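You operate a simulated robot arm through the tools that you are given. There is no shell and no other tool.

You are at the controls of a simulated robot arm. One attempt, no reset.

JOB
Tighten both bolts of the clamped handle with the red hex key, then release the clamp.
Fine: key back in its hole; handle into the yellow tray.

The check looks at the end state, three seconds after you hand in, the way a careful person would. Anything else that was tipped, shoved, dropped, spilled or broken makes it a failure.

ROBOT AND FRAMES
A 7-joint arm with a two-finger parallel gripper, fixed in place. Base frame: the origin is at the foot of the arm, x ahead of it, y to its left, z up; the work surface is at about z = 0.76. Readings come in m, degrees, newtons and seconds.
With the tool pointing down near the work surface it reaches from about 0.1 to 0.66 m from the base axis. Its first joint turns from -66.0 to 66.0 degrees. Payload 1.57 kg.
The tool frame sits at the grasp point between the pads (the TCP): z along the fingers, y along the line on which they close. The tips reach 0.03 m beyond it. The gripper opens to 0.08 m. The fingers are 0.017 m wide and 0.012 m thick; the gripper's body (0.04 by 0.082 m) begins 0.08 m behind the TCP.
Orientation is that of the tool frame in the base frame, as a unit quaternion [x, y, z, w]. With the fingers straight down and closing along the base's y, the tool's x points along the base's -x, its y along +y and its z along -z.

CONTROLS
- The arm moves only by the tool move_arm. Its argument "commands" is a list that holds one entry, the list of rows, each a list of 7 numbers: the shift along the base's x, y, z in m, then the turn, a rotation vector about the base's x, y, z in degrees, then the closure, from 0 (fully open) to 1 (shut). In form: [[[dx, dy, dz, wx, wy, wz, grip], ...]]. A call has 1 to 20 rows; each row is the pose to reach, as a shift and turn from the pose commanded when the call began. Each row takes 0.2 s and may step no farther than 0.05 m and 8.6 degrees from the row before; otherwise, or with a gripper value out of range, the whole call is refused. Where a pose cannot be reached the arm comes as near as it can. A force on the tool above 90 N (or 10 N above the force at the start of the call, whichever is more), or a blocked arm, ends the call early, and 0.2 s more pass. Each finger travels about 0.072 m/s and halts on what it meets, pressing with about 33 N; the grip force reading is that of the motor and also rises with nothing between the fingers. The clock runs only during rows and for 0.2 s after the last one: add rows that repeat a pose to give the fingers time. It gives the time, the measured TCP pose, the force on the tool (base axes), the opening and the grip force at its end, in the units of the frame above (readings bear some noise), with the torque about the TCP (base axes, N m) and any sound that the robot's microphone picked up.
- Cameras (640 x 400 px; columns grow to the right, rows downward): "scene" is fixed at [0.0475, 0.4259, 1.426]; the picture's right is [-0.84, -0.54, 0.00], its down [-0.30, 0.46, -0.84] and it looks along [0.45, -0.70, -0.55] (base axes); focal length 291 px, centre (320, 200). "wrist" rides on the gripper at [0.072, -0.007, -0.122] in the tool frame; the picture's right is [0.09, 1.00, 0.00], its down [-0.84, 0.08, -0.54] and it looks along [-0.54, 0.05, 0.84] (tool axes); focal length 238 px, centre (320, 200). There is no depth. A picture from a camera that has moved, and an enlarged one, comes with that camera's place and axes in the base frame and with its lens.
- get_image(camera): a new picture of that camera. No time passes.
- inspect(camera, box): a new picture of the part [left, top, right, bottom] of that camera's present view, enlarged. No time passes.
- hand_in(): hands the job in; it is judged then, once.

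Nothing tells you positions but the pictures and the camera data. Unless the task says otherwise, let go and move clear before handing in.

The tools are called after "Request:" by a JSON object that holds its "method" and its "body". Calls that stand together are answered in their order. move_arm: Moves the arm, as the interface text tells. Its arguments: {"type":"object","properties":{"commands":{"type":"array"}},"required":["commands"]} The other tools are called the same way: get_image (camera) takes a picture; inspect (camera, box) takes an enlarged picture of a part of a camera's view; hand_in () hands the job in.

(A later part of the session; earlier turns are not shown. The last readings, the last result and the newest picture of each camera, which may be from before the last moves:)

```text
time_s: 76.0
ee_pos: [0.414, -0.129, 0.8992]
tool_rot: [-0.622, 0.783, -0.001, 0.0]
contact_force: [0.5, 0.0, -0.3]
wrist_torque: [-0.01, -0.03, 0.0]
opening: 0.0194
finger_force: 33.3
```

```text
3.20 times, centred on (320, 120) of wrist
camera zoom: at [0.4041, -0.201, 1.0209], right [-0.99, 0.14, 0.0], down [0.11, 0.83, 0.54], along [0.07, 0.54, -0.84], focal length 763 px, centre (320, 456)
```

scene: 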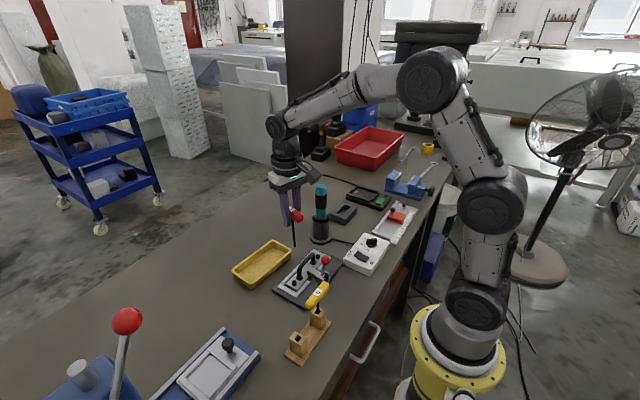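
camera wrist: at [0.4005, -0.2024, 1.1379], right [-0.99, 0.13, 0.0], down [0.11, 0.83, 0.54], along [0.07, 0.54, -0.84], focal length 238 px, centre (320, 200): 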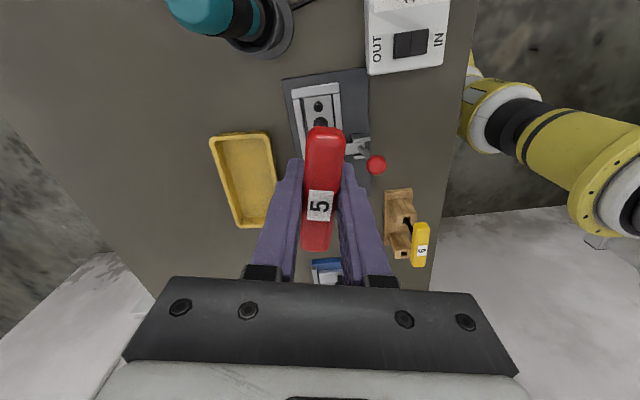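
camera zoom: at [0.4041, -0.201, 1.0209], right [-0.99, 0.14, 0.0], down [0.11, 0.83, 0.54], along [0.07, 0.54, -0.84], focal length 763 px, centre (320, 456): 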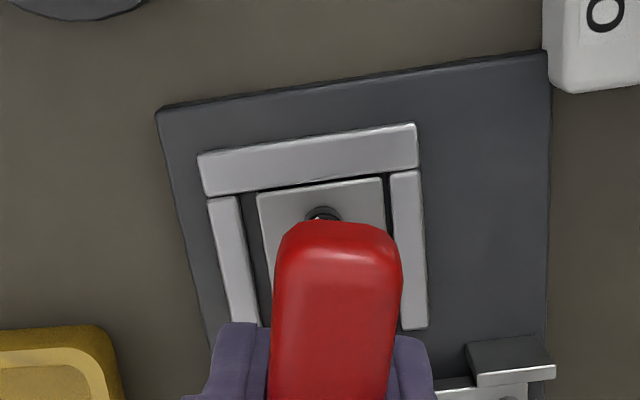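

Request:
{"method": "move_arm", "body": {"commands": [[[-0.002, -0.0012, 0, 0, 0, 0, 1], [-0.002, -0.0012, -0.001, 0, 0, 0, 1], [-0.002, -0.0012, -0.001, 0, 0, 0, 1]]]}}

Request:
{"method": "inspect", "body": {"camera": "scene", "box": [312, 247, 325, 259]}}

Request:
{"method": "inspect", "body": {"camera": "wrist", "box": [220, 60, 420, 180]}}

```text
time_s: 76.8
ee_pos: [0.412, -0.1294, 0.8982]
tool_rot: [-0.621, 0.783, 0.0, 0.0]
contact_force: [-0.8, -0.6, -0.4]
wrist_torque: [-0.02, 0.0, -0.01]
opening: 0.0194
finger_force: 32.7
```

```text
16.00 times, centred on (318, 253) of scene
camera zoom: at [0.0475, 0.4259, 1.426], right [-0.84, -0.54, 0.0], down [-0.3, 0.46, -0.84], along [0.45, -0.7, -0.55], focal length 4656 px, centre (344, -648)
```

zoom: 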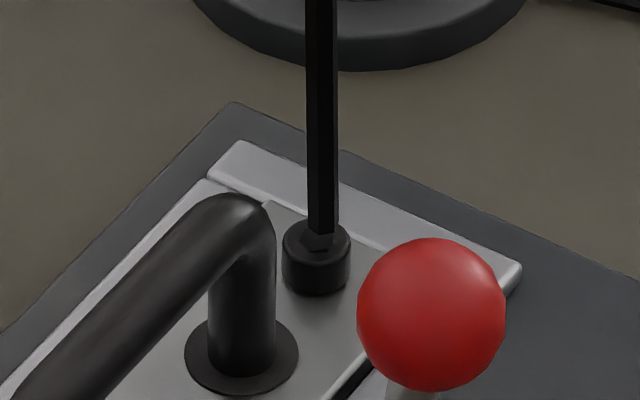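

```text
3.20 times, centred on (320, 120) of wrist
camera zoom: at [0.4011, -0.2028, 1.0197], right [-0.99, 0.14, 0.0], down [0.11, 0.83, 0.54], along [0.07, 0.54, -0.84], focal length 763 px, centre (320, 456)
```

zoom: 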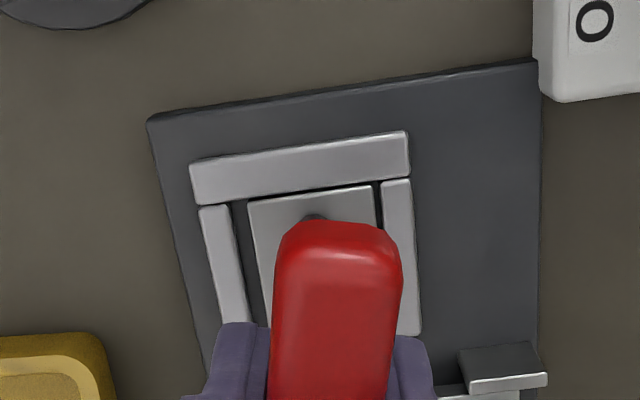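

Request:
{"method": "move_arm", "body": {"commands": [[[0.001, 0.0006, 0, 0, 0, 0, 1], [0.001, 0.0006, 0, 0, 0, 0, 1]]]}}

Request:
{"method": "inspect", "body": {"camera": "scene", "box": [312, 247, 325, 259]}}

Request:
{"method": "inspect", "body": {"camera": "wrist", "box": [220, 60, 420, 180]}}

```text
time_s: 77.4
ee_pos: [0.4122, -0.1309, 0.8982]
tool_rot: [-0.622, 0.783, 0.0, 0.0]
contact_force: [0.3, 0.4, -0.3]
wrist_torque: [0.01, 0.0, 0.01]
opening: 0.0194
finger_force: 32.8
```

```text
16.00 times, centred on (318, 253) of scene
camera zoom: at [0.0475, 0.4259, 1.426], right [-0.84, -0.54, 0.0], down [-0.3, 0.46, -0.84], along [0.45, -0.7, -0.55], focal length 4656 px, centre (344, -648)
```

zoom: 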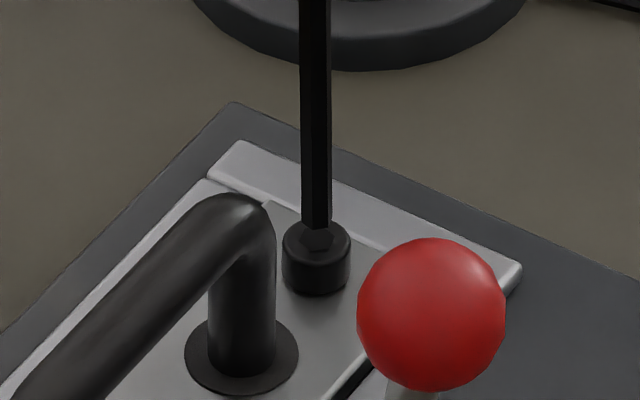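

```text
3.20 times, centred on (320, 120) of wrist
camera zoom: at [0.4022, -0.2024, 1.0207], right [-0.99, 0.14, 0.0], down [0.11, 0.83, 0.54], along [0.07, 0.54, -0.84], focal length 763 px, centre (320, 456)
```

zoom: 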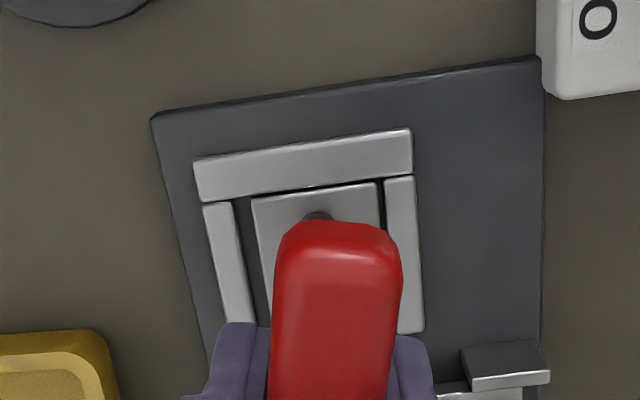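

Aligned over bolt B. Lowering into its socket.

Request:
{"method": "move_arm", "body": {"commands": [[[0, 0, -0.002, 0, 0, 0, 1], [0, 0, -0.004, 0, 0, 0, 1], [0, 0, -0.0055, 0, 0, 0, 1], [0, 0, -0.007, 0, 0, 0, 1], [0, 0, -0.007, 0, 0, 0, 1]]]}}

Request:
{"method": "inspect", "body": {"camera": "scene", "box": [312, 247, 325, 259]}}

Request:
{"method": "inspect", "body": {"camera": "wrist", "box": [220, 60, 420, 180]}}

```text
time_s: 78.6
ee_pos: [0.4124, -0.1316, 0.8929]
tool_rot: [-0.621, 0.784, -0.001, 0.001]
contact_force: [-2.5, -3.2, 7.9]
wrist_torque: [-0.26, 0.22, 0.0]
opening: 0.0193
finger_force: 33.5
```

```text
16.00 times, centred on (318, 253) of scene
camera zoom: at [0.0473, 0.4258, 1.426], right [-0.84, -0.54, 0.0], down [-0.3, 0.46, -0.84], along [0.45, -0.7, -0.55], focal length 4656 px, centre (344, -648)
```

zoom: 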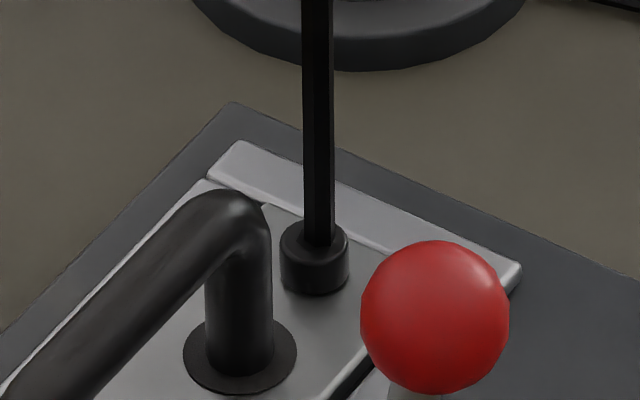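

```text
3.20 times, centred on (320, 120) of wrist
camera zoom: at [0.4022, -0.2035, 1.0146], right [-0.99, 0.14, 0.0], down [0.11, 0.83, 0.54], along [0.08, 0.54, -0.84], focal length 763 px, centre (320, 456)
```

zoom: 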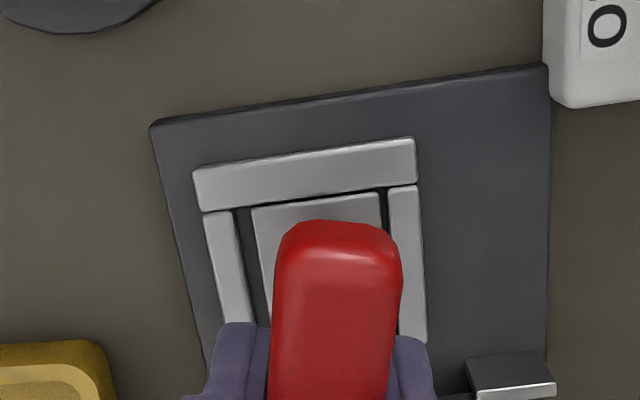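

Seated with about 8 N. Turning clockwise and watching the tick.

Request:
{"method": "move_arm", "body": {"commands": [[[0, 0, 0, 0, 0, -6, 1], [0, 0, 0, 0, 0, -12, 1], [0, 0, 0, 0, 0, -18, 1], [0, 0, 0, 0, 0, -24, 1], [0, 0, 0, 0, 0, -30, 1], [0, 0, 0, 0, 0, -36, 1], [0, 0, 0, 0, 0, -36, 1]]]}}

Request:
{"method": "inspect", "body": {"camera": "scene", "box": [312, 247, 325, 259]}}

```text
time_s: 80.2
ee_pos: [0.4097, -0.1307, 0.8927]
tool_rot: [-0.349, 0.937, -0.001, 0.001]
contact_force: [0.9, 0.1, 12.5]
wrist_torque: [0.02, -0.11, 0.01]
opening: 0.0194
finger_force: 33.0
```

```text
16.00 times, centred on (318, 253) of scene
camera zoom: at [0.0473, 0.4259, 1.426], right [-0.84, -0.54, 0.0], down [-0.3, 0.46, -0.84], along [0.45, -0.7, -0.55], focal length 4656 px, centre (344, -648)
```

zoom: 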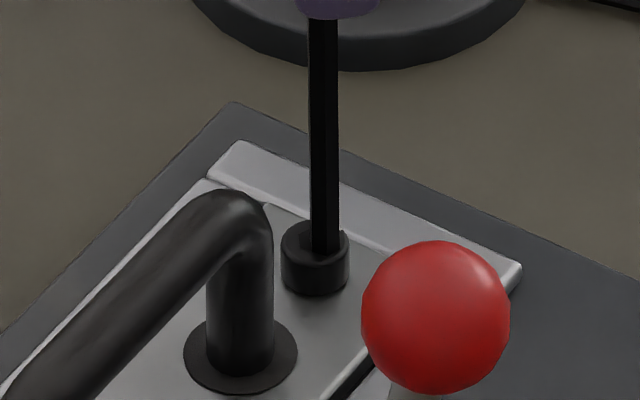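

Request:
{"method": "move_arm", "body": {"commands": [[[0.0005, 0, 0, 0, 0, -6, 1], [0.0005, 0, 0, 0, 0, -12, 1], [0.0005, 0, 0, 0, 0, -18, 1], [0.0005, 0, 0, 0, 0, -24, 1], [0.0005, 0, 0, 0, 0, -30, 1], [0.0005, 0, 0, 0, 0, -36, 1], [0.0005, 0, 0, 0, 0, -36, 1]]]}}

Request:
{"method": "inspect", "body": {"camera": "scene", "box": [312, 247, 325, 259]}}

```text
time_s: 81.8
ee_pos: [0.4108, -0.1323, 0.8918]
tool_rot: [-0.042, 0.999, 0.001, 0.0]
contact_force: [0.4, -0.5, 10.2]
wrist_torque: [-0.06, -0.09, 0.03]
opening: 0.0196
finger_force: 33.7
```

```text
16.00 times, centred on (318, 253) of scene
camera zoom: at [0.0473, 0.4259, 1.426], right [-0.84, -0.54, 0.0], down [-0.3, 0.46, -0.84], along [0.45, -0.7, -0.55], focal length 4656 px, centre (344, -648)
```

zoom: 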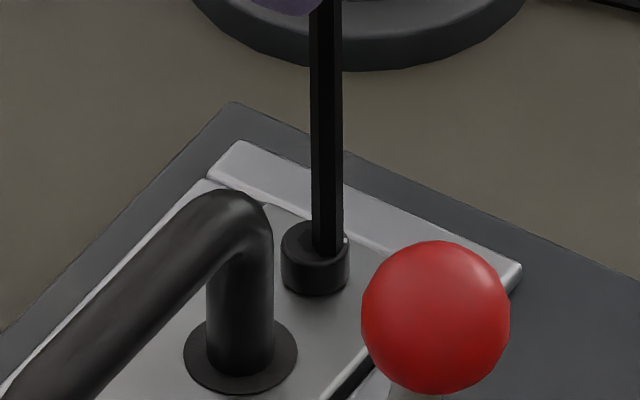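

The tick is following on the right edge. Continuing the stroke.

Request:
{"method": "move_arm", "body": {"commands": [[[0.0008, 0.0005, 0, 0, 0, -6, 1], [0.0008, 0.0005, 0, 0, 0, -12, 1], [0.0008, 0.0005, 0, 0, 0, -18, 1], [0.0008, 0.0005, 0, 0, 0, -24, 1], [0.0008, 0.0005, 0, 0, 0, -30, 1], [0.0008, 0.0005, 0, 0, 0, -36, 1], [0.0008, 0.0005, 0, 0, 0, -36, 1]]]}}

Request:
{"method": "inspect", "body": {"camera": "scene", "box": [312, 247, 325, 259]}}

Request:
{"method": "move_arm", "body": {"commands": [[[0, 0, 0, 0, 0, -6, 1], [0, 0, 0, 0, 0, -12, 1], [0, 0, 0, 0, 0, -18, 1], [0, 0, 0, 0, 0, -24, 1], [0, 0, 0, 0, 0, -30, 1], [0, 0, 0, 0, 0, -36, 1], [0, 0, 0, 0, 0, -36, 1]]]}}

Request:
{"method": "inspect", "body": {"camera": "scene", "box": [312, 247, 325, 259]}}

```text
time_s: 83.4
ee_pos: [0.4122, -0.1301, 0.8925]
tool_rot: [0.269, 0.963, -0.001, 0.001]
contact_force: [2.7, -0.3, 5.8]
wrist_torque: [0.02, -0.32, -0.01]
opening: 0.0196
finger_force: 32.6
```

```text
16.00 times, centred on (318, 253) of scene
camera zoom: at [0.0474, 0.4259, 1.426], right [-0.84, -0.54, 0.0], down [-0.3, 0.46, -0.84], along [0.45, -0.7, -0.55], focal length 4656 px, centre (344, -648)
```

zoom: 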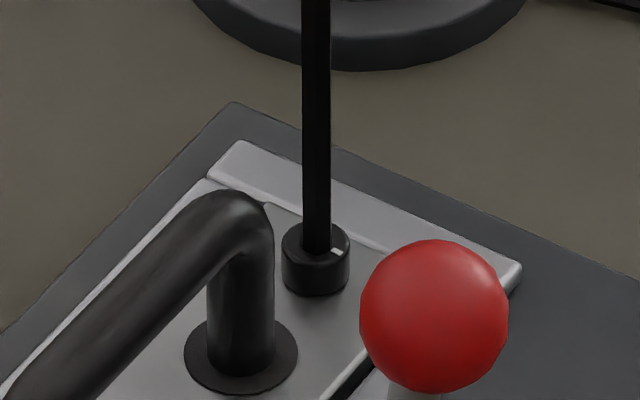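

```text
time_s: 85.0
ee_pos: [0.4124, -0.1321, 0.8917]
tool_rot: [0.553, 0.833, -0.001, 0.001]
contact_force: [-0.4, 1.5, 15.6]
wrist_torque: [0.15, 0.03, -0.02]
opening: 0.0195
finger_force: 32.8
```

```text
16.00 times, centred on (318, 253) of scene
camera zoom: at [0.0472, 0.426, 1.426], right [-0.84, -0.54, 0.0], down [-0.3, 0.46, -0.84], along [0.45, -0.7, -0.55], focal length 4656 px, centre (344, -648)
```

zoom: 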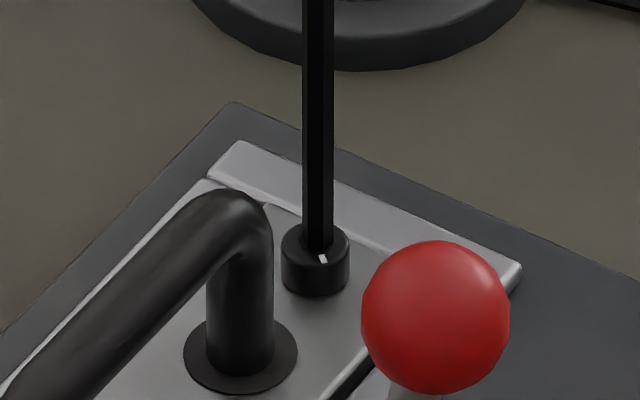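

Bolt B follows well (yaw now about -67°). Continuing toward yaw -160°, staying short of the joint limit.

Request:
{"method": "move_arm", "body": {"commands": [[[0, 0, 0, 0, 0, -6, 1], [0, 0, 0, 0, 0, -12, 1], [0, 0, 0, 0, 0, -18, 1], [0, 0, 0, 0, 0, -24, 1], [0, 0, 0, 0, 0, -30, 1], [0, 0, 0, 0, 0, -36, 1], [0, 0, 0, 0, 0, -36, 1]]]}}

Request:
{"method": "inspect", "body": {"camera": "scene", "box": [312, 247, 325, 259]}}

Request:
{"method": "move_arm", "body": {"commands": [[[0, 0, 0, 0, 0, -6, 1], [0, 0, 0, 0, 0, -12, 1], [0, 0, 0, 0, 0, -18, 1], [0, 0, 0, 0, 0, -24, 1], [0, 0, 0, 0, 0, -30, 1], [0, 0, 0, 0, 0, -30, 1]]]}}

Request:
{"method": "inspect", "body": {"camera": "scene", "box": [312, 247, 325, 259]}}

```text
time_s: 86.6
ee_pos: [0.412, -0.1297, 0.8913]
tool_rot: [0.784, 0.621, 0.0, 0.0]
contact_force: [0.3, 0.9, 10.8]
wrist_torque: [0.07, -0.03, 0.0]
opening: 0.0196
finger_force: 32.1
```

```text
16.00 times, centred on (318, 253) of scene
camera zoom: at [0.0473, 0.4259, 1.426], right [-0.84, -0.54, 0.0], down [-0.3, 0.46, -0.84], along [0.45, -0.7, -0.55], focal length 4656 px, centre (344, -648)
```

zoom: 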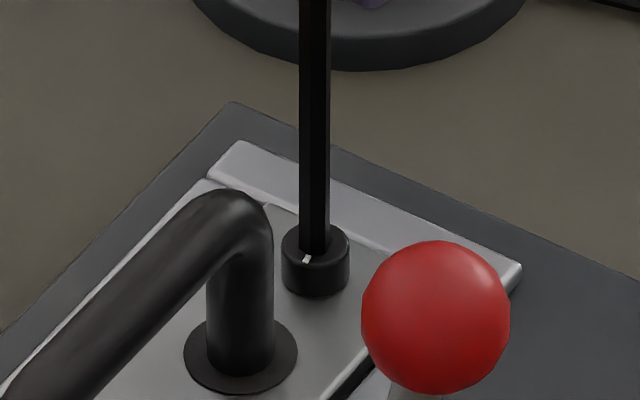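

```text
time_s: 88.0
ee_pos: [0.4125, -0.13, 0.8921]
tool_rot: [0.918, 0.398, 0.0, 0.0]
contact_force: [-0.6, -0.8, 5.6]
wrist_torque: [-0.11, 0.04, 0.0]
opening: 0.0193
finger_force: 32.6
```

```text
16.00 times, centred on (318, 253) of scene
camera zoom: at [0.0474, 0.4259, 1.426], right [-0.84, -0.54, 0.0], down [-0.3, 0.46, -0.84], along [0.45, -0.7, -0.55], focal length 4656 px, centre (344, -648)
```

zoom: 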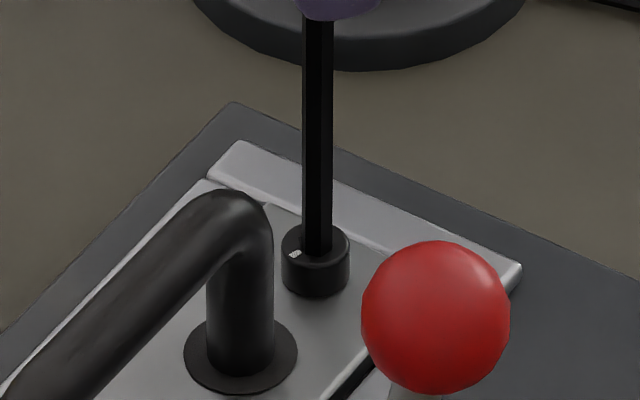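

Request:
{"method": "move_arm", "body": {"commands": [[[0, 0, -0.0005, 0, 0, -6, 1], [0, 0, -0.0005, 0, 0, -12, 1], [0, 0, -0.0005, 0, 0, -18, 1], [0, 0, -0.0005, 0, 0, -24, 1], [0, 0, -0.0005, 0, 0, -30, 1], [0, 0, -0.0005, 0, 0, -30, 1]]]}}

Request:
{"method": "inspect", "body": {"camera": "scene", "box": [312, 247, 325, 259]}}

```text
time_s: 89.4
ee_pos: [0.4132, -0.132, 0.8919]
tool_rot: [0.989, 0.146, 0.0, -0.001]
contact_force: [-1.3, 0.8, 4.8]
wrist_torque: [0.01, 0.06, 0.0]
opening: 0.0195
finger_force: 32.9
```

```text
16.00 times, centred on (318, 253) of scene
camera zoom: at [0.0474, 0.4259, 1.426], right [-0.84, -0.54, 0.0], down [-0.3, 0.46, -0.84], along [0.45, -0.7, -0.55], focal length 4656 px, centre (344, -648)
```

zoom: 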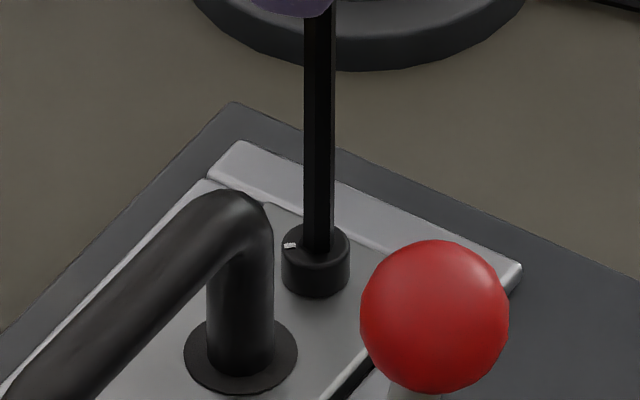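

Bolt B has turned about 240°. I'll lift out here, before the joint limit, and wind back to yaw about 78° for the second stroke.

Request:
{"method": "move_arm", "body": {"commands": [[[0, 0, 0.006, 0, 0, 0, 1], [0, 0, 0.03, 0, 0, 0, 1], [0, 0, 0.07, 0, 0, 4, 1], [0, 0, 0.1, 0, 0, 12, 1], [0, 0, 0.122, 0, 0, 20, 1], [0, 0, 0.122, 0, 0, 28, 1], [0, 0, 0.122, 0, 0, 36, 1], [0, 0, 0.122, 0, 0, 44, 1], [0, 0, 0.122, 0, 0, 52, 1], [0, 0, 0.122, 0, 0, 60, 1], [0, 0, 0.122, 0, 0, 68, 1], [0, 0, 0.122, 0, 0, 76, 1], [0, 0, 0.122, 0, 0, 84, 1], [0, 0, 0.122, 0, 0, 92, 1], [0, 0, 0.122, 0, 0, 100, 1], [0, 0, 0.122, 0, 0, 108, 1], [0, 0, 0.122, 0, 0, 116, 1], [0, 0, 0.122, 0, 0, 120, 1]]]}}

Request:
{"method": "move_arm", "body": {"commands": [[[0, 0, 0, 0, 0, 8, 1], [0, 0, 0, 0, 0, 16, 1], [0, 0, 0, 0, 0, 24, 1], [0, 0, 0, 0, 0, 32, 1], [0, 0, 0, 0, 0, 40, 1], [0, 0, 0, 0, 0, 48, 1], [0, 0, 0, 0, 0, 56, 1], [0, 0, 0, 0, 0, 64, 1], [0, 0, 0, 0, 0, 72, 1], [0, 0, 0, 0, 0, 80, 1], [0, 0, 0, 0, 0, 88, 1], [0, 0, 0, 0, 0, 96, 1], [0, 0, 0, 0, 0, 104, 1], [0, 0, 0, 0, 0, 112, 1], [0, 0, 0, 0, 0, 120, 1], [0, 0, 0, 0, 0, 121, 1], [0, 0, 0, 0, 0, 121, 1]]]}}

Request:
{"method": "inspect", "body": {"camera": "wrist", "box": [314, 102, 326, 116]}}

Request:
{"method": "inspect", "body": {"camera": "scene", "box": [312, 247, 325, 259]}}

```text
time_s: 93.2
ee_pos: [0.4121, -0.1306, 1.0134]
tool_rot: [0.366, 0.931, 0.0, 0.0]
contact_force: [0.0, -0.4, -0.4]
wrist_torque: [0.01, -0.03, 0.01]
opening: 0.0192
finger_force: 33.0
```

```text
time_s: 96.8
ee_pos: [0.4119, -0.1312, 1.0144]
tool_rot: [-0.629, 0.777, 0.0, 0.0]
contact_force: [-0.6, 0.5, -0.3]
wrist_torque: [0.0, -0.03, 0.03]
opening: 0.0192
finger_force: 32.8
```

```text
16.00 times, centred on (320, 109) of wrist
camera zoom: at [0.4036, -0.2032, 1.1363], right [-0.99, 0.12, 0.0], down [0.1, 0.83, 0.54], along [0.06, 0.54, -0.84], focal length 3814 px, centre (320, 1656)
```

zoom: 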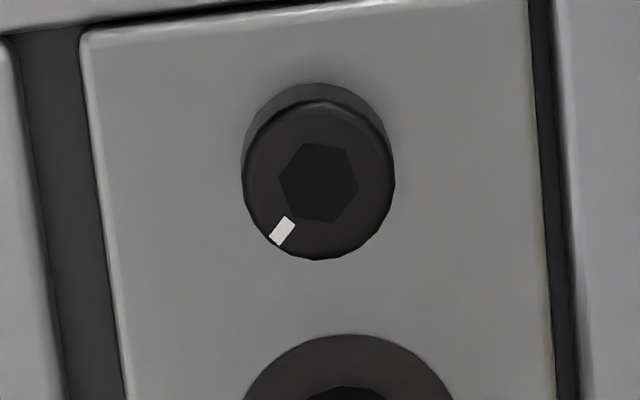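

```text
16.00 times, centred on (318, 253) of scene
camera zoom: at [0.0475, 0.4259, 1.426], right [-0.84, -0.54, 0.0], down [-0.3, 0.46, -0.84], along [0.45, -0.7, -0.55], focal length 4656 px, centre (344, -648)
```

zoom: 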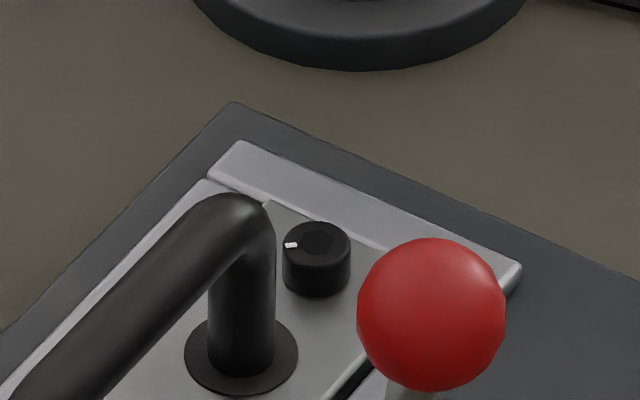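

Bolt B hasn't shifted, and the socket is well aligned. Lowering to just above it.

Request:
{"method": "move_arm", "body": {"commands": [[[-0.0003, 0.0006, -0.03, 0, 0, 0, 1], [-0.0003, 0.0006, -0.06, 0, 0, 0, 1], [-0.0003, 0.0006, -0.09, 0, 0, 0, 1], [-0.0003, 0.0006, -0.1158, 0, 0, 0, 1], [-0.0003, 0.0006, -0.1158, 0, 0, 0, 1]]]}}

Request:
{"method": "inspect", "body": {"camera": "scene", "box": [312, 247, 325, 259]}}

Request:
{"method": "inspect", "body": {"camera": "wrist", "box": [220, 60, 420, 180]}}

```text
time_s: 98.0
ee_pos: [0.4097, -0.1287, 0.8999]
tool_rot: [-0.629, 0.778, 0.0, 0.0]
contact_force: [0.4, -0.8, -1.7]
wrist_torque: [-0.01, 0.0, 0.0]
opening: 0.019
finger_force: 33.3
```

```text
16.00 times, centred on (318, 253) of scene
camera zoom: at [0.0475, 0.4259, 1.426], right [-0.84, -0.54, 0.0], down [-0.3, 0.46, -0.84], along [0.45, -0.7, -0.55], focal length 4656 px, centre (344, -648)
```

zoom: 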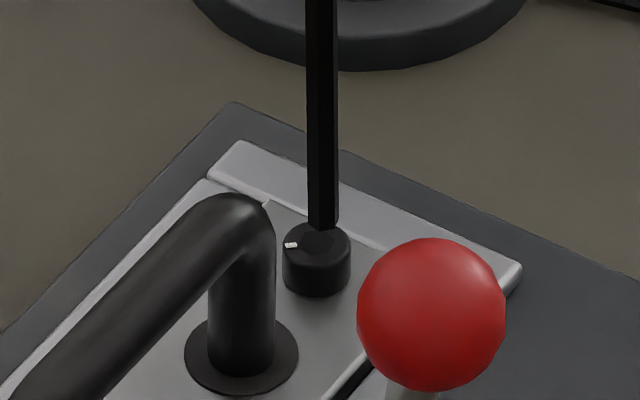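

```text
3.20 times, centred on (320, 120) of wrist
camera zoom: at [0.4015, -0.2016, 1.0218], right [-0.99, 0.12, 0.0], down [0.1, 0.83, 0.54], along [0.06, 0.54, -0.84], focal length 763 px, centre (320, 456)
```

zoom: 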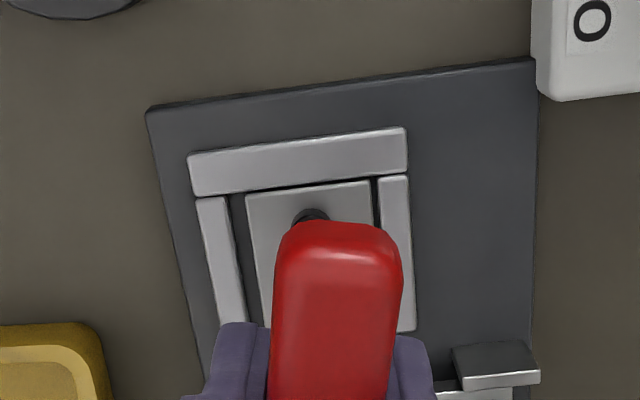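

Request:
{"method": "move_arm", "body": {"commands": [[[0.0018, -0.0008, 0, 0, 0, 0, 1], [0.0018, -0.0008, -0.0015, 0, 0, 0, 1], [0.0018, -0.0008, -0.0015, 0, 0, 0, 1]]]}}

Request:
{"method": "inspect", "body": {"camera": "scene", "box": [312, 247, 325, 259]}}

Request:
{"method": "inspect", "body": {"camera": "wrist", "box": [220, 60, 420, 180]}}

```text
time_s: 98.8
ee_pos: [0.414, -0.1297, 0.8982]
tool_rot: [-0.628, 0.778, -0.001, 0.001]
contact_force: [0.5, 0.2, -0.3]
wrist_torque: [-0.01, -0.03, 0.02]
opening: 0.0192
finger_force: 33.0
```

```text
16.00 times, centred on (318, 253) of scene
camera zoom: at [0.0475, 0.4259, 1.426], right [-0.84, -0.54, 0.0], down [-0.3, 0.46, -0.84], along [0.45, -0.7, -0.55], focal length 4656 px, centre (344, -648)
```

zoom: 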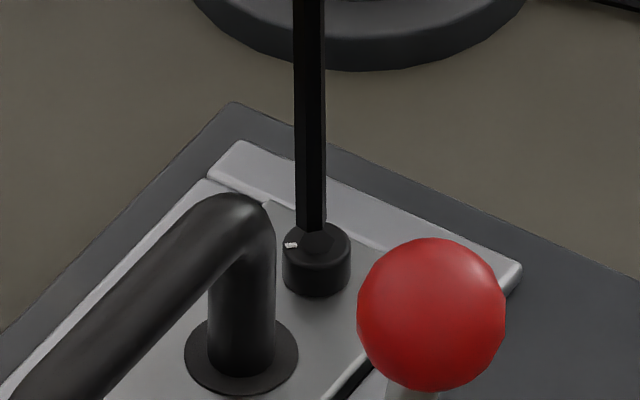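

```text
3.20 times, centred on (320, 120) of wrist
camera zoom: at [0.4049, -0.2025, 1.0191], right [-0.99, 0.12, 0.0], down [0.1, 0.83, 0.54], along [0.07, 0.54, -0.84], focal length 763 px, centre (320, 456)
```

zoom: 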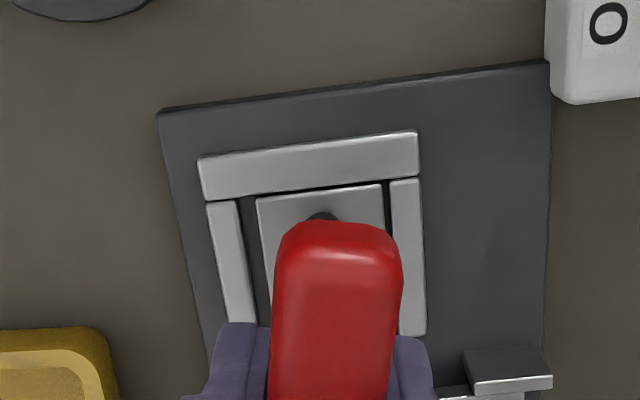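

Request:
{"method": "move_arm", "body": {"commands": [[[-0.0013, 0.0001, 0, 0, 0, 0, 1], [-0.0013, 0.0001, 0, 0, 0, 0, 1]]]}}

Request:
{"method": "inspect", "body": {"camera": "scene", "box": [312, 247, 325, 259]}}

Request:
{"method": "inspect", "body": {"camera": "wrist", "box": [220, 60, 420, 180]}}

```text
time_s: 99.4
ee_pos: [0.4126, -0.1301, 0.8972]
tool_rot: [-0.629, 0.777, -0.001, 0.0]
contact_force: [0.5, 0.7, -1.5]
wrist_torque: [-0.01, -0.01, 0.04]
opening: 0.0191
finger_force: 33.1
```

```text
16.00 times, centred on (318, 253) of scene
camera zoom: at [0.0475, 0.4259, 1.426], right [-0.84, -0.54, 0.0], down [-0.3, 0.46, -0.84], along [0.45, -0.7, -0.55], focal length 4656 px, centre (344, -648)
```

zoom: 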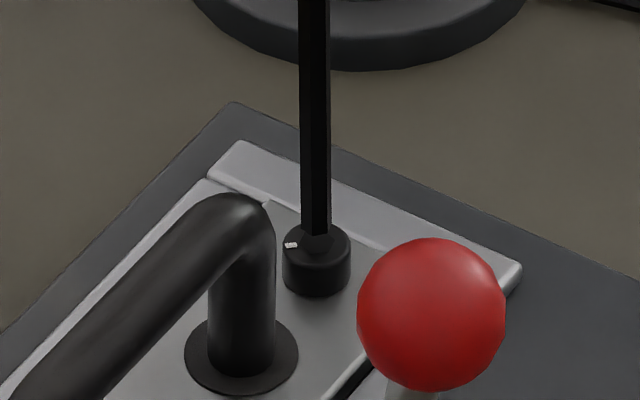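

```text
3.20 times, centred on (320, 120) of wrist
camera zoom: at [0.4037, -0.2026, 1.0186], right [-0.99, 0.12, 0.0], down [0.1, 0.83, 0.54], along [0.07, 0.54, -0.84], focal length 763 px, centre (320, 456)
```

zoom: 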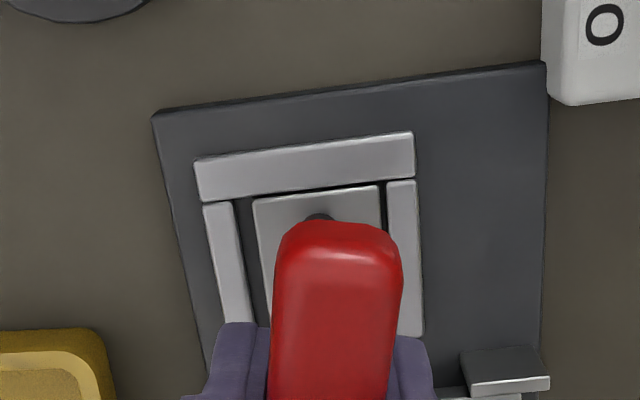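

Aligned. Lowering in and starting the second stroke.

Request:
{"method": "move_arm", "body": {"commands": [[[0, 0, -0.002, 0, 0, 0, 1], [0, 0, -0.004, 0, 0, 0, 1], [0, 0, -0.0055, 0, 0, 0, 1], [0, 0, -0.0055, 0, 0, 0, 1]]]}}

Request:
{"method": "inspect", "body": {"camera": "scene", "box": [312, 247, 325, 259]}}

Request:
{"method": "inspect", "body": {"camera": "wrist", "box": [220, 60, 420, 180]}}

```text
time_s: 100.4
ee_pos: [0.4147, -0.1311, 0.8912]
tool_rot: [-0.629, 0.778, -0.001, 0.002]
contact_force: [-3.5, 4.1, 14.5]
wrist_torque: [0.42, 0.23, 0.0]
opening: 0.0194
finger_force: 32.3
```

```text
16.00 times, centred on (318, 253) of scene
camera zoom: at [0.0472, 0.426, 1.426], right [-0.84, -0.54, 0.0], down [-0.3, 0.46, -0.84], along [0.45, -0.7, -0.55], focal length 4656 px, centre (344, -648)
```

zoom: 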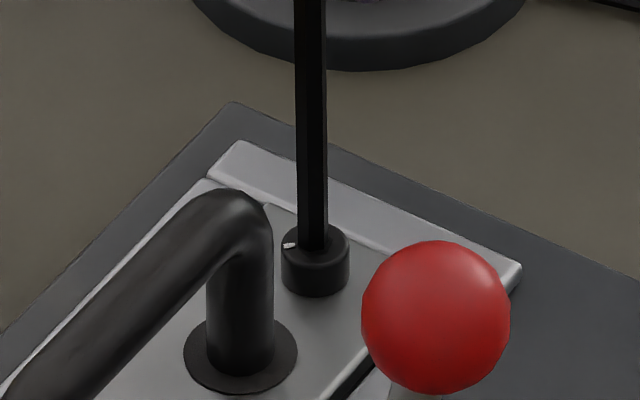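

```text
3.20 times, centred on (320, 120) of wrist
camera zoom: at [0.4048, -0.2033, 1.0131], right [-0.99, 0.12, 0.0], down [0.1, 0.83, 0.54], along [0.07, 0.54, -0.84], focal length 763 px, centre (320, 456)
```

zoom: 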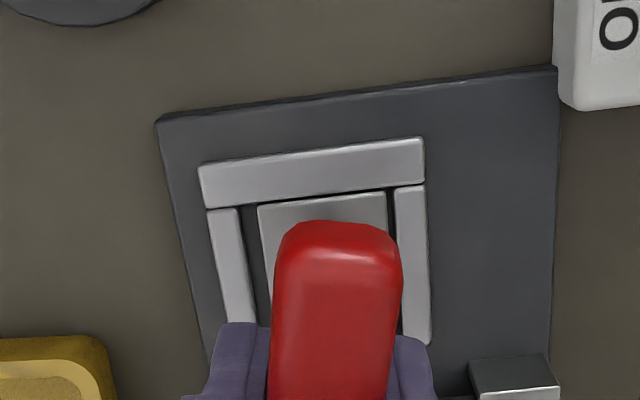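

Request:
{"method": "move_arm", "body": {"commands": [[[-0.001, 0.0003, 0, 0, 0, -6, 1], [-0.001, 0.0003, 0, 0, 0, -12, 1], [-0.001, 0.0003, 0, 0, 0, -18, 1], [-0.001, 0.0003, 0, 0, 0, -24, 1], [-0.001, 0.0003, 0, 0, 0, -30, 1], [-0.001, 0.0003, 0, 0, 0, -36, 1], [-0.001, 0.0003, 0, 0, 0, -36, 1]]]}}

Request:
{"method": "inspect", "body": {"camera": "scene", "box": [312, 247, 325, 259]}}

Request:
{"method": "move_arm", "body": {"commands": [[[0, 0, 0, 0, 0, -6, 1], [0, 0, 0, 0, 0, -12, 1], [0, 0, 0, 0, 0, -18, 1], [0, 0, 0, 0, 0, -24, 1], [0, 0, 0, 0, 0, -30, 1], [0, 0, 0, 0, 0, -36, 1], [0, 0, 0, 0, 0, -36, 1]]]}}

Request:
{"method": "inspect", "body": {"camera": "scene", "box": [312, 247, 325, 259]}}

```text
time_s: 102.0
ee_pos: [0.4097, -0.131, 0.8908]
tool_rot: [-0.356, 0.934, 0.0, 0.0]
contact_force: [1.6, 0.0, 15.1]
wrist_torque: [-0.01, -0.25, 0.01]
opening: 0.0197
finger_force: 33.3
```

```text
16.00 times, centred on (318, 253) of scene
camera zoom: at [0.0473, 0.4259, 1.426], right [-0.84, -0.54, 0.0], down [-0.3, 0.46, -0.84], along [0.45, -0.7, -0.55], focal length 4656 px, centre (344, -648)
```

zoom: 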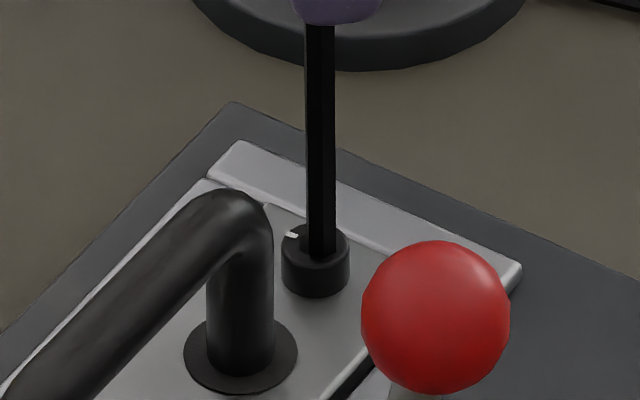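

```text
time_s: 103.6
ee_pos: [0.4122, -0.1308, 0.8914]
tool_rot: [-0.051, 0.999, -0.001, 0.001]
contact_force: [0.0, -0.5, 16.6]
wrist_torque: [-0.01, -0.03, 0.04]
opening: 0.0193
finger_force: 32.5
```

```text
16.00 times, centred on (318, 253) of scene
camera zoom: at [0.0472, 0.4259, 1.426], right [-0.84, -0.54, 0.0], down [-0.3, 0.46, -0.84], along [0.45, -0.7, -0.55], focal length 4656 px, centre (344, -648)
```

zoom: 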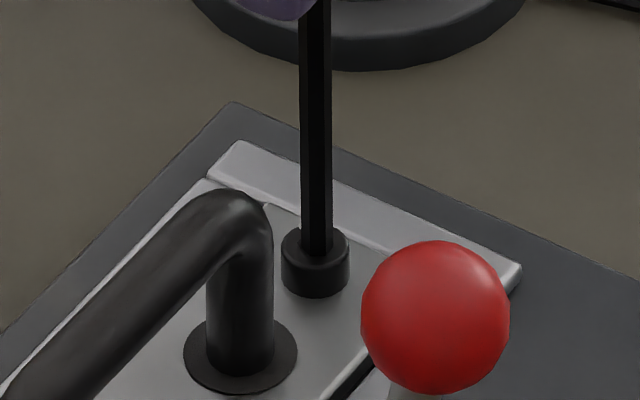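

Request:
{"method": "move_arm", "body": {"commands": [[[0, 0, 0, 0, 0, -6, 1], [0, 0, 0, 0, 0, -12, 1], [0, 0, 0, 0, 0, -18, 1], [0, 0, 0, 0, 0, -24, 1], [0, 0, 0, 0, 0, -30, 1], [0, 0, 0, 0, 0, -36, 1], [0, 0, 0, 0, 0, -36, 1]]]}}

Request:
{"method": "inspect", "body": {"camera": "scene", "box": [312, 247, 325, 259]}}

Request:
{"method": "move_arm", "body": {"commands": [[[0, 0, 0, 0, 0, -6, 1], [0, 0, 0, 0, 0, -12, 1], [0, 0, 0, 0, 0, -18, 1], [0, 0, 0, 0, 0, -24, 1], [0, 0, 0, 0, 0, -30, 1], [0, 0, 0, 0, 0, -36, 1], [0, 0, 0, 0, 0, -36, 1]]]}}

Request:
{"method": "inspect", "body": {"camera": "scene", "box": [312, 247, 325, 259]}}

```text
time_s: 105.2
ee_pos: [0.4115, -0.1298, 0.8903]
tool_rot: [0.26, 0.966, 0.0, 0.001]
contact_force: [-0.2, 0.9, 14.3]
wrist_torque: [0.09, -0.01, -0.03]
opening: 0.0195
finger_force: 33.3
```

```text
16.00 times, centred on (318, 253) of scene
camera zoom: at [0.0472, 0.4259, 1.426], right [-0.84, -0.54, 0.0], down [-0.3, 0.46, -0.84], along [0.45, -0.7, -0.55], focal length 4656 px, centre (344, -648)
```

zoom: 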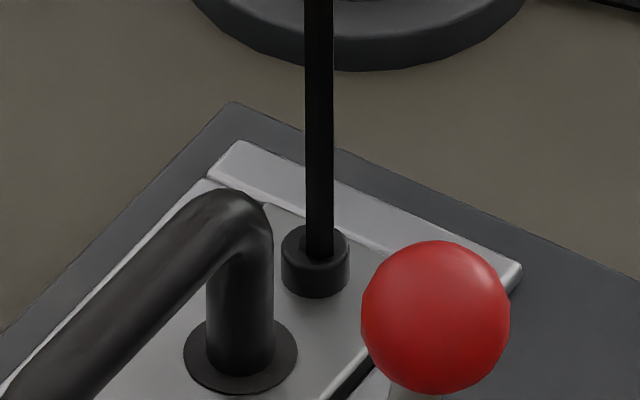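

```text
time_s: 106.8
ee_pos: [0.4104, -0.1286, 0.8907]
tool_rot: [0.546, 0.838, -0.001, 0.0]
contact_force: [1.2, -1.6, 8.1]
wrist_torque: [-0.14, -0.16, 0.03]
opening: 0.0194
finger_force: 32.9
```

```text
16.00 times, centred on (318, 253) of scene
camera zoom: at [0.0474, 0.4259, 1.426], right [-0.84, -0.54, 0.0], down [-0.3, 0.46, -0.84], along [0.45, -0.7, -0.55], focal length 4656 px, centre (344, -648)
```

zoom: 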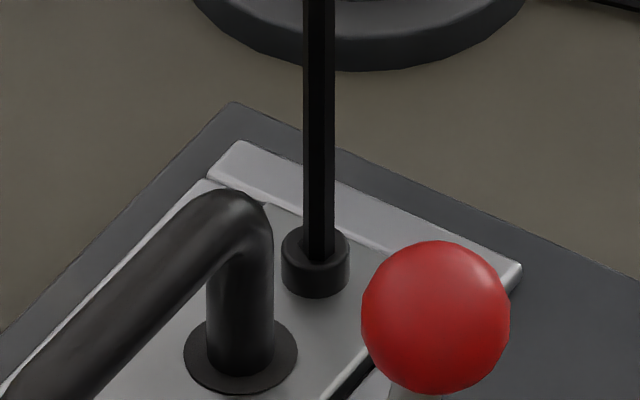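

Request:
{"method": "move_arm", "body": {"commands": [[[0.0005, -0.0008, 0, 0, 0, -6, 1], [0.0005, -0.0008, 0, 0, 0, -12, 1], [0.0005, -0.0008, 0, 0, 0, -18, 1], [0.0005, -0.0008, 0, 0, 0, -24, 1], [0.0005, -0.0008, 0, 0, 0, -30, 1], [0.0005, -0.0008, 0, 0, 0, -36, 1], [0.0005, -0.0008, 0, 0, 0, -36, 1]]]}}

Request:
{"method": "inspect", "body": {"camera": "scene", "box": [312, 247, 325, 259]}}

Request:
{"method": "move_arm", "body": {"commands": [[[0, 0, 0, 0, 0, -6, 1], [0, 0, 0, 0, 0, -12, 1], [0, 0, 0, 0, 0, -18, 1], [0, 0, 0, 0, 0, -24, 1], [0, 0, 0, 0, 0, -24, 1]]]}}

Request:
{"method": "inspect", "body": {"camera": "scene", "box": [312, 247, 325, 259]}}

```text
time_s: 108.4
ee_pos: [0.4125, -0.1297, 0.8913]
tool_rot: [0.778, 0.628, -0.001, -0.001]
contact_force: [0.3, 1.4, 0.8]
wrist_torque: [0.01, -0.02, -0.02]
opening: 0.0194
finger_force: 33.0
```

```text
16.00 times, centred on (318, 253) of scene
camera zoom: at [0.0474, 0.4259, 1.426], right [-0.84, -0.54, 0.0], down [-0.3, 0.46, -0.84], along [0.45, -0.7, -0.55], focal length 4656 px, centre (344, -648)
```

zoom: 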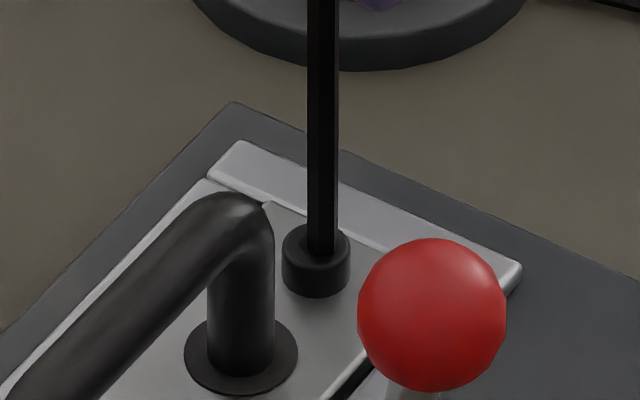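

```text
time_s: 109.6
ee_pos: [0.4116, -0.1309, 0.8913]
tool_rot: [0.892, 0.453, 0.0, 0.0]
contact_force: [-0.3, -0.6, 2.2]
wrist_torque: [-0.06, 0.03, 0.01]
opening: 0.0194
finger_force: 33.0
```

```text
16.00 times, centred on (318, 253) of scene
camera zoom: at [0.0474, 0.4258, 1.426], right [-0.84, -0.54, 0.0], down [-0.3, 0.46, -0.84], along [0.45, -0.7, -0.55], focal length 4656 px, centre (344, -648)
```

zoom: 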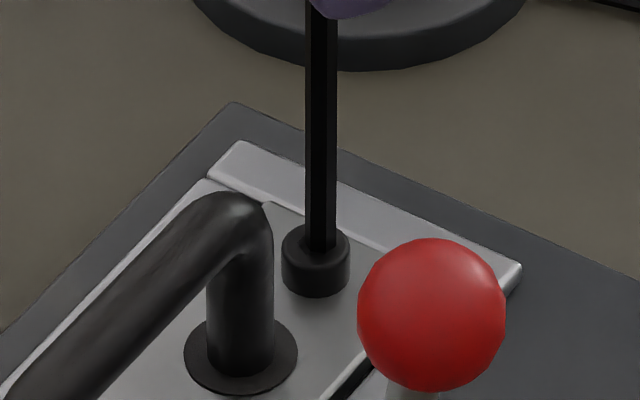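

The tick stays hidden behind the shaft even though the tool turned 204° in this stroke, so bolt B has stopped too. I'll lift out and confirm.

Request:
{"method": "move_arm", "body": {"commands": [[[0, 0, 0.006, 0, 0, 0, 1], [0, 0, 0.03, 0, 0, 0, 1], [0, 0, 0.07, 0, 0, 0, 1], [0, 0, 0.1, 0, 0, 0, 1], [0, 0, 0.122, 0, 0, 0, 1], [0, 0, 0.122, 0, 0, 0, 1]]]}}

Request:
{"method": "inspect", "body": {"camera": "scene", "box": [312, 247, 325, 259]}}

Request:
{"method": "inspect", "body": {"camera": "wrist", "box": [314, 102, 326, 116]}}

Request:
{"method": "inspect", "body": {"camera": "scene", "box": [288, 245, 338, 290]}}

```text
time_s: 111.0
ee_pos: [0.4108, -0.1326, 1.0118]
tool_rot: [0.891, 0.453, -0.001, -0.001]
contact_force: [-0.2, 1.4, -0.5]
wrist_torque: [-0.01, 0.01, -0.04]
opening: 0.0193
finger_force: 33.5
```

```text
16.00 times, centred on (318, 253) of scene
camera zoom: at [0.0475, 0.4259, 1.426], right [-0.84, -0.54, 0.0], down [-0.3, 0.46, -0.84], along [0.45, -0.7, -0.55], focal length 4656 px, centre (344, -648)
```

zoom: 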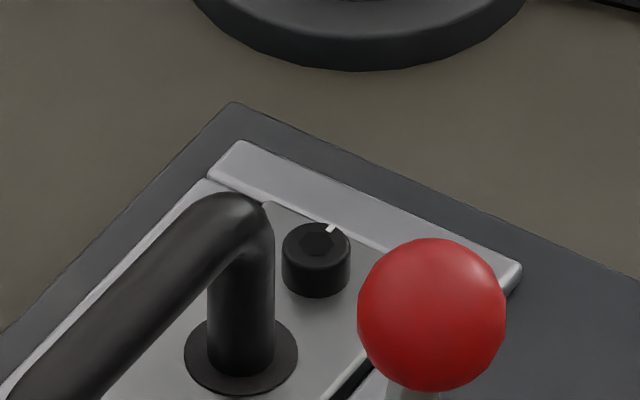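

```text
16.00 times, centred on (320, 109) of wrist
camera zoom: at [0.4477, -0.0718, 1.1337], right [0.86, -0.51, 0.0], down [-0.43, -0.72, 0.54], along [-0.28, -0.47, -0.84], focal length 3814 px, centre (320, 1656)
```

zoom: 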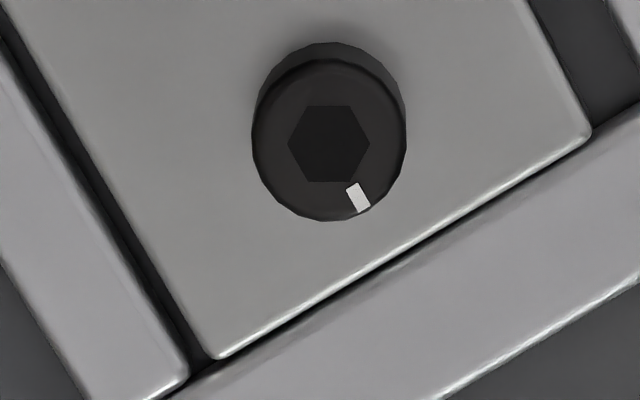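

```text
8.89 times, centred on (313, 268) of scene
camera zoom: at [0.0475, 0.4259, 1.426], right [-0.84, -0.54, 0.0], down [-0.3, 0.46, -0.84], along [0.45, -0.7, -0.55], focal length 2587 px, centre (382, -400)
```

zoom: 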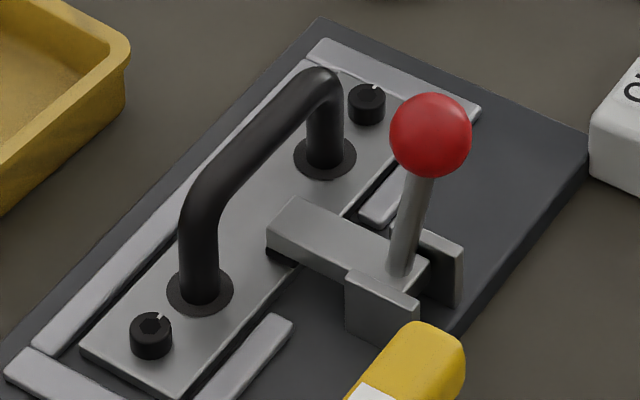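

Bolt B's mark is now at about -93°, the same as A's, so both bolts are at their stops. Next I carry the key back above its post hole, turning to yaw 90°.

Request:
{"method": "move_arm", "body": {"commands": [[[0, 0, 0.02, 0, 0, 8, 1], [0, 0, 0.04, 0, 0, 16, 1], [-0.01, 0.022, 0.05, 0, 0, 24, 1], [-0.02, 0.045, 0.05, 0, 0, 32, 1], [-0.03, 0.068, 0.05, 0, 0, 40, 1], [-0.04, 0.09, 0.05, 0, 0, 48, 1], [-0.05, 0.113, 0.05, 0, 0, 56, 1], [-0.06, 0.136, 0.05, 0, 0, 64, 1], [-0.07, 0.159, 0.05, 0, 0, 72, 1], [-0.08, 0.182, 0.05, 0, 0, 80, 1], [-0.09, 0.205, 0.05, 0, 0, 88, 1], [-0.1, 0.228, 0.05, 0, 0, 96, 1], [-0.11, 0.25, 0.05, 0, 0, 104, 1], [-0.121, 0.273, 0.05, 0, 0, 112, 1], [-0.121, 0.273, 0.05, 0, 0, 120, 1], [-0.121, 0.273, 0.05, 0, 0, 120, 1]]]}}

Request:
{"method": "move_arm", "body": {"commands": [[[0, 0, 0, 0, 0, 8, 1], [0, 0, 0, 0, 0, 16, 1], [0, 0, 0, 0, 0, 24, 1], [0, 0, 0, 0, 0, 32, 1], [0, 0, 0, 0, 0, 40, 1], [0, 0, 0, 0, 0, 48, 1], [0, 0, 0, 0, 0, 56, 1], [0, 0, 0, 0, 0, 64, 1], [0, 0, 0, 0, 0, 72, 1], [0, 0, 0, 0, 0, 80, 1], [0, 0, 0, 0, 0, 88, 1], [0, 0, 0, 0, 0, 96, 1], [0, 0, 0, 0, 0, 96, 1]]]}}

Request:
{"method": "get_image", "body": {"camera": "wrist"}}

Request:
{"method": "inspect", "body": {"camera": "scene", "box": [250, 230, 370, 370]}}

```text
time_s: 114.4
ee_pos: [0.2914, 0.1424, 1.0607]
tool_rot: [0.053, 0.999, 0.0, 0.0]
contact_force: [-0.3, -0.4, -0.4]
wrist_torque: [0.04, 0.05, -0.01]
opening: 0.0191
finger_force: 33.2
```

```text
time_s: 117.2
ee_pos: [0.292, 0.1418, 1.0626]
tool_rot: [0.707, -0.707, 0.0, -0.001]
contact_force: [-0.7, 0.3, -1.1]
wrist_torque: [-0.01, -0.01, -0.01]
opening: 0.0194
finger_force: 32.5
```

```text
taken
camera wrist: at [0.2982, 0.0692, 1.1841], right [-1.0, -0.09, 0.0], down [-0.08, 0.84, 0.54], along [-0.05, 0.54, -0.84], focal length 238 px, centre (320, 200)
```

wrist: 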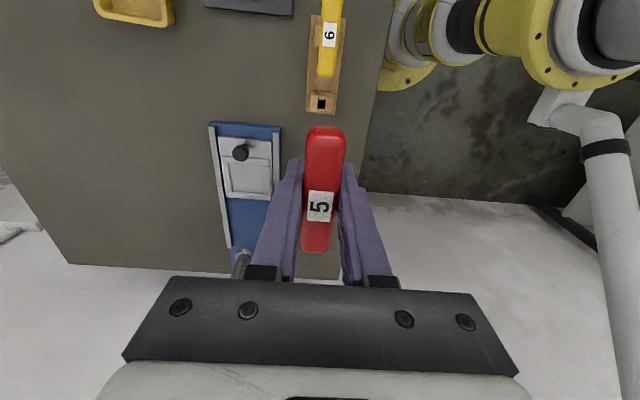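

```text
2.86 times, centred on (310, 300) of scene
camera zoom: at [0.0475, 0.4259, 1.426], right [-0.84, -0.54, 0.0], down [-0.3, 0.46, -0.84], along [0.45, -0.7, -0.55], focal length 832 px, centre (349, -86)
```

zoom: 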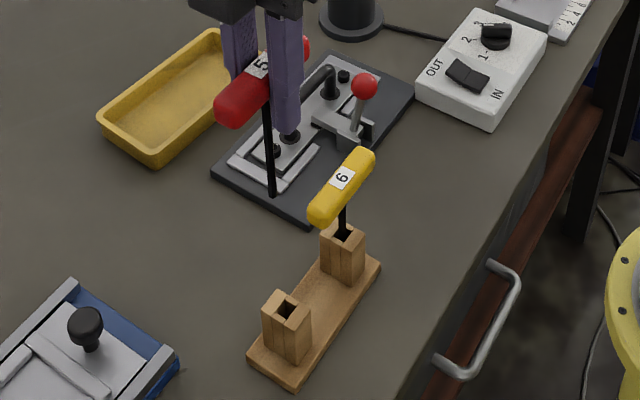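

Request:
{"method": "inspect", "body": {"camera": "wrist", "box": [290, 70, 350, 120]}}

Request:
{"method": "move_arm", "body": {"commands": [[[-0.0025, -0.001, -0.03, 0, 0, 0, 1], [-0.0025, -0.001, -0.06, 0, 0, 0, 1], [-0.0025, -0.001, -0.09, 0, 0, 0, 1], [-0.0025, -0.001, -0.122, 0, 0, 0, 1], [-0.0025, -0.001, -0.122, 0, 0, 0, 1]]]}}

Request:
{"method": "inspect", "body": {"camera": "scene", "box": [280, 300, 325, 340]}}

Request:
{"method": "inspect", "body": {"camera": "wrist", "box": [270, 60, 370, 180]}}

```text
8.00 times, centred on (320, 95) of wrist
camera zoom: at [0.2982, 0.0692, 1.1841], right [-1.0, -0.09, 0.0], down [-0.08, 0.84, 0.54], along [-0.05, 0.54, -0.84], focal length 1907 px, centre (320, 1040)
```

zoom: 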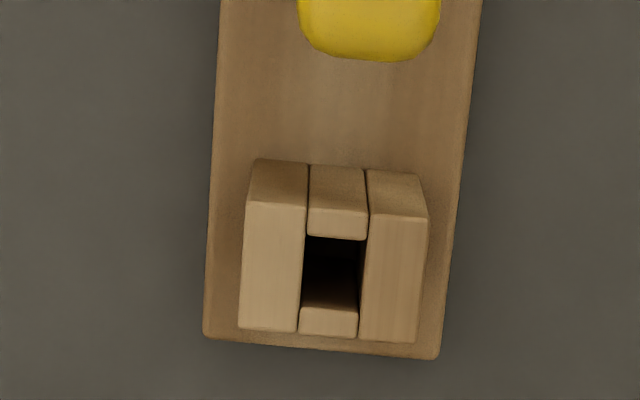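

```text
time_s: 118.4
ee_pos: [0.2853, 0.1406, 0.9419]
tool_rot: [-0.707, 0.707, 0.0, -0.001]
contact_force: [-0.1, 0.7, -0.5]
wrist_torque: [0.02, -0.02, 0.01]
opening: 0.0192
finger_force: 33.2
```

```text
10.00 times, centred on (302, 320) of scene
camera zoom: at [0.0475, 0.4259, 1.426], right [-0.84, -0.54, 0.0], down [-0.3, 0.46, -0.84], along [0.45, -0.7, -0.55], focal length 2910 px, centre (495, -1000)
```

zoom: 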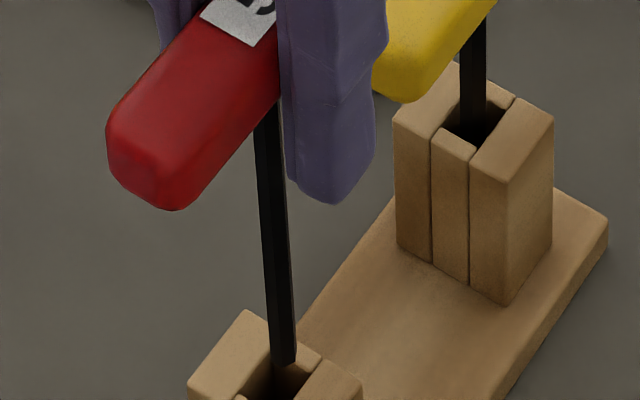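

```text
3.33 times, centred on (320, 120) of wrist
camera zoom: at [0.2922, 0.068, 1.0635], right [-1.0, -0.09, 0.0], down [-0.08, 0.84, 0.54], along [-0.05, 0.54, -0.84], focal length 794 px, centre (320, 467)
```

zoom: 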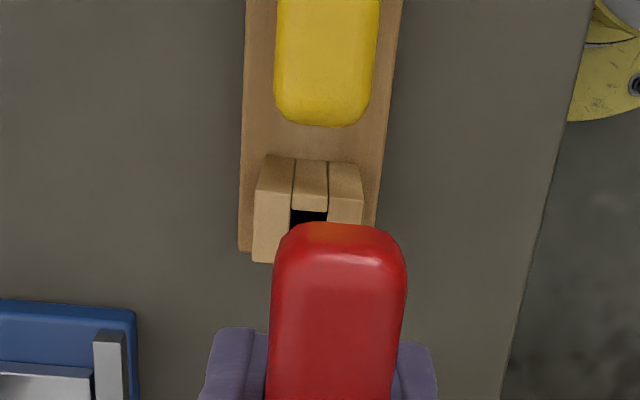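

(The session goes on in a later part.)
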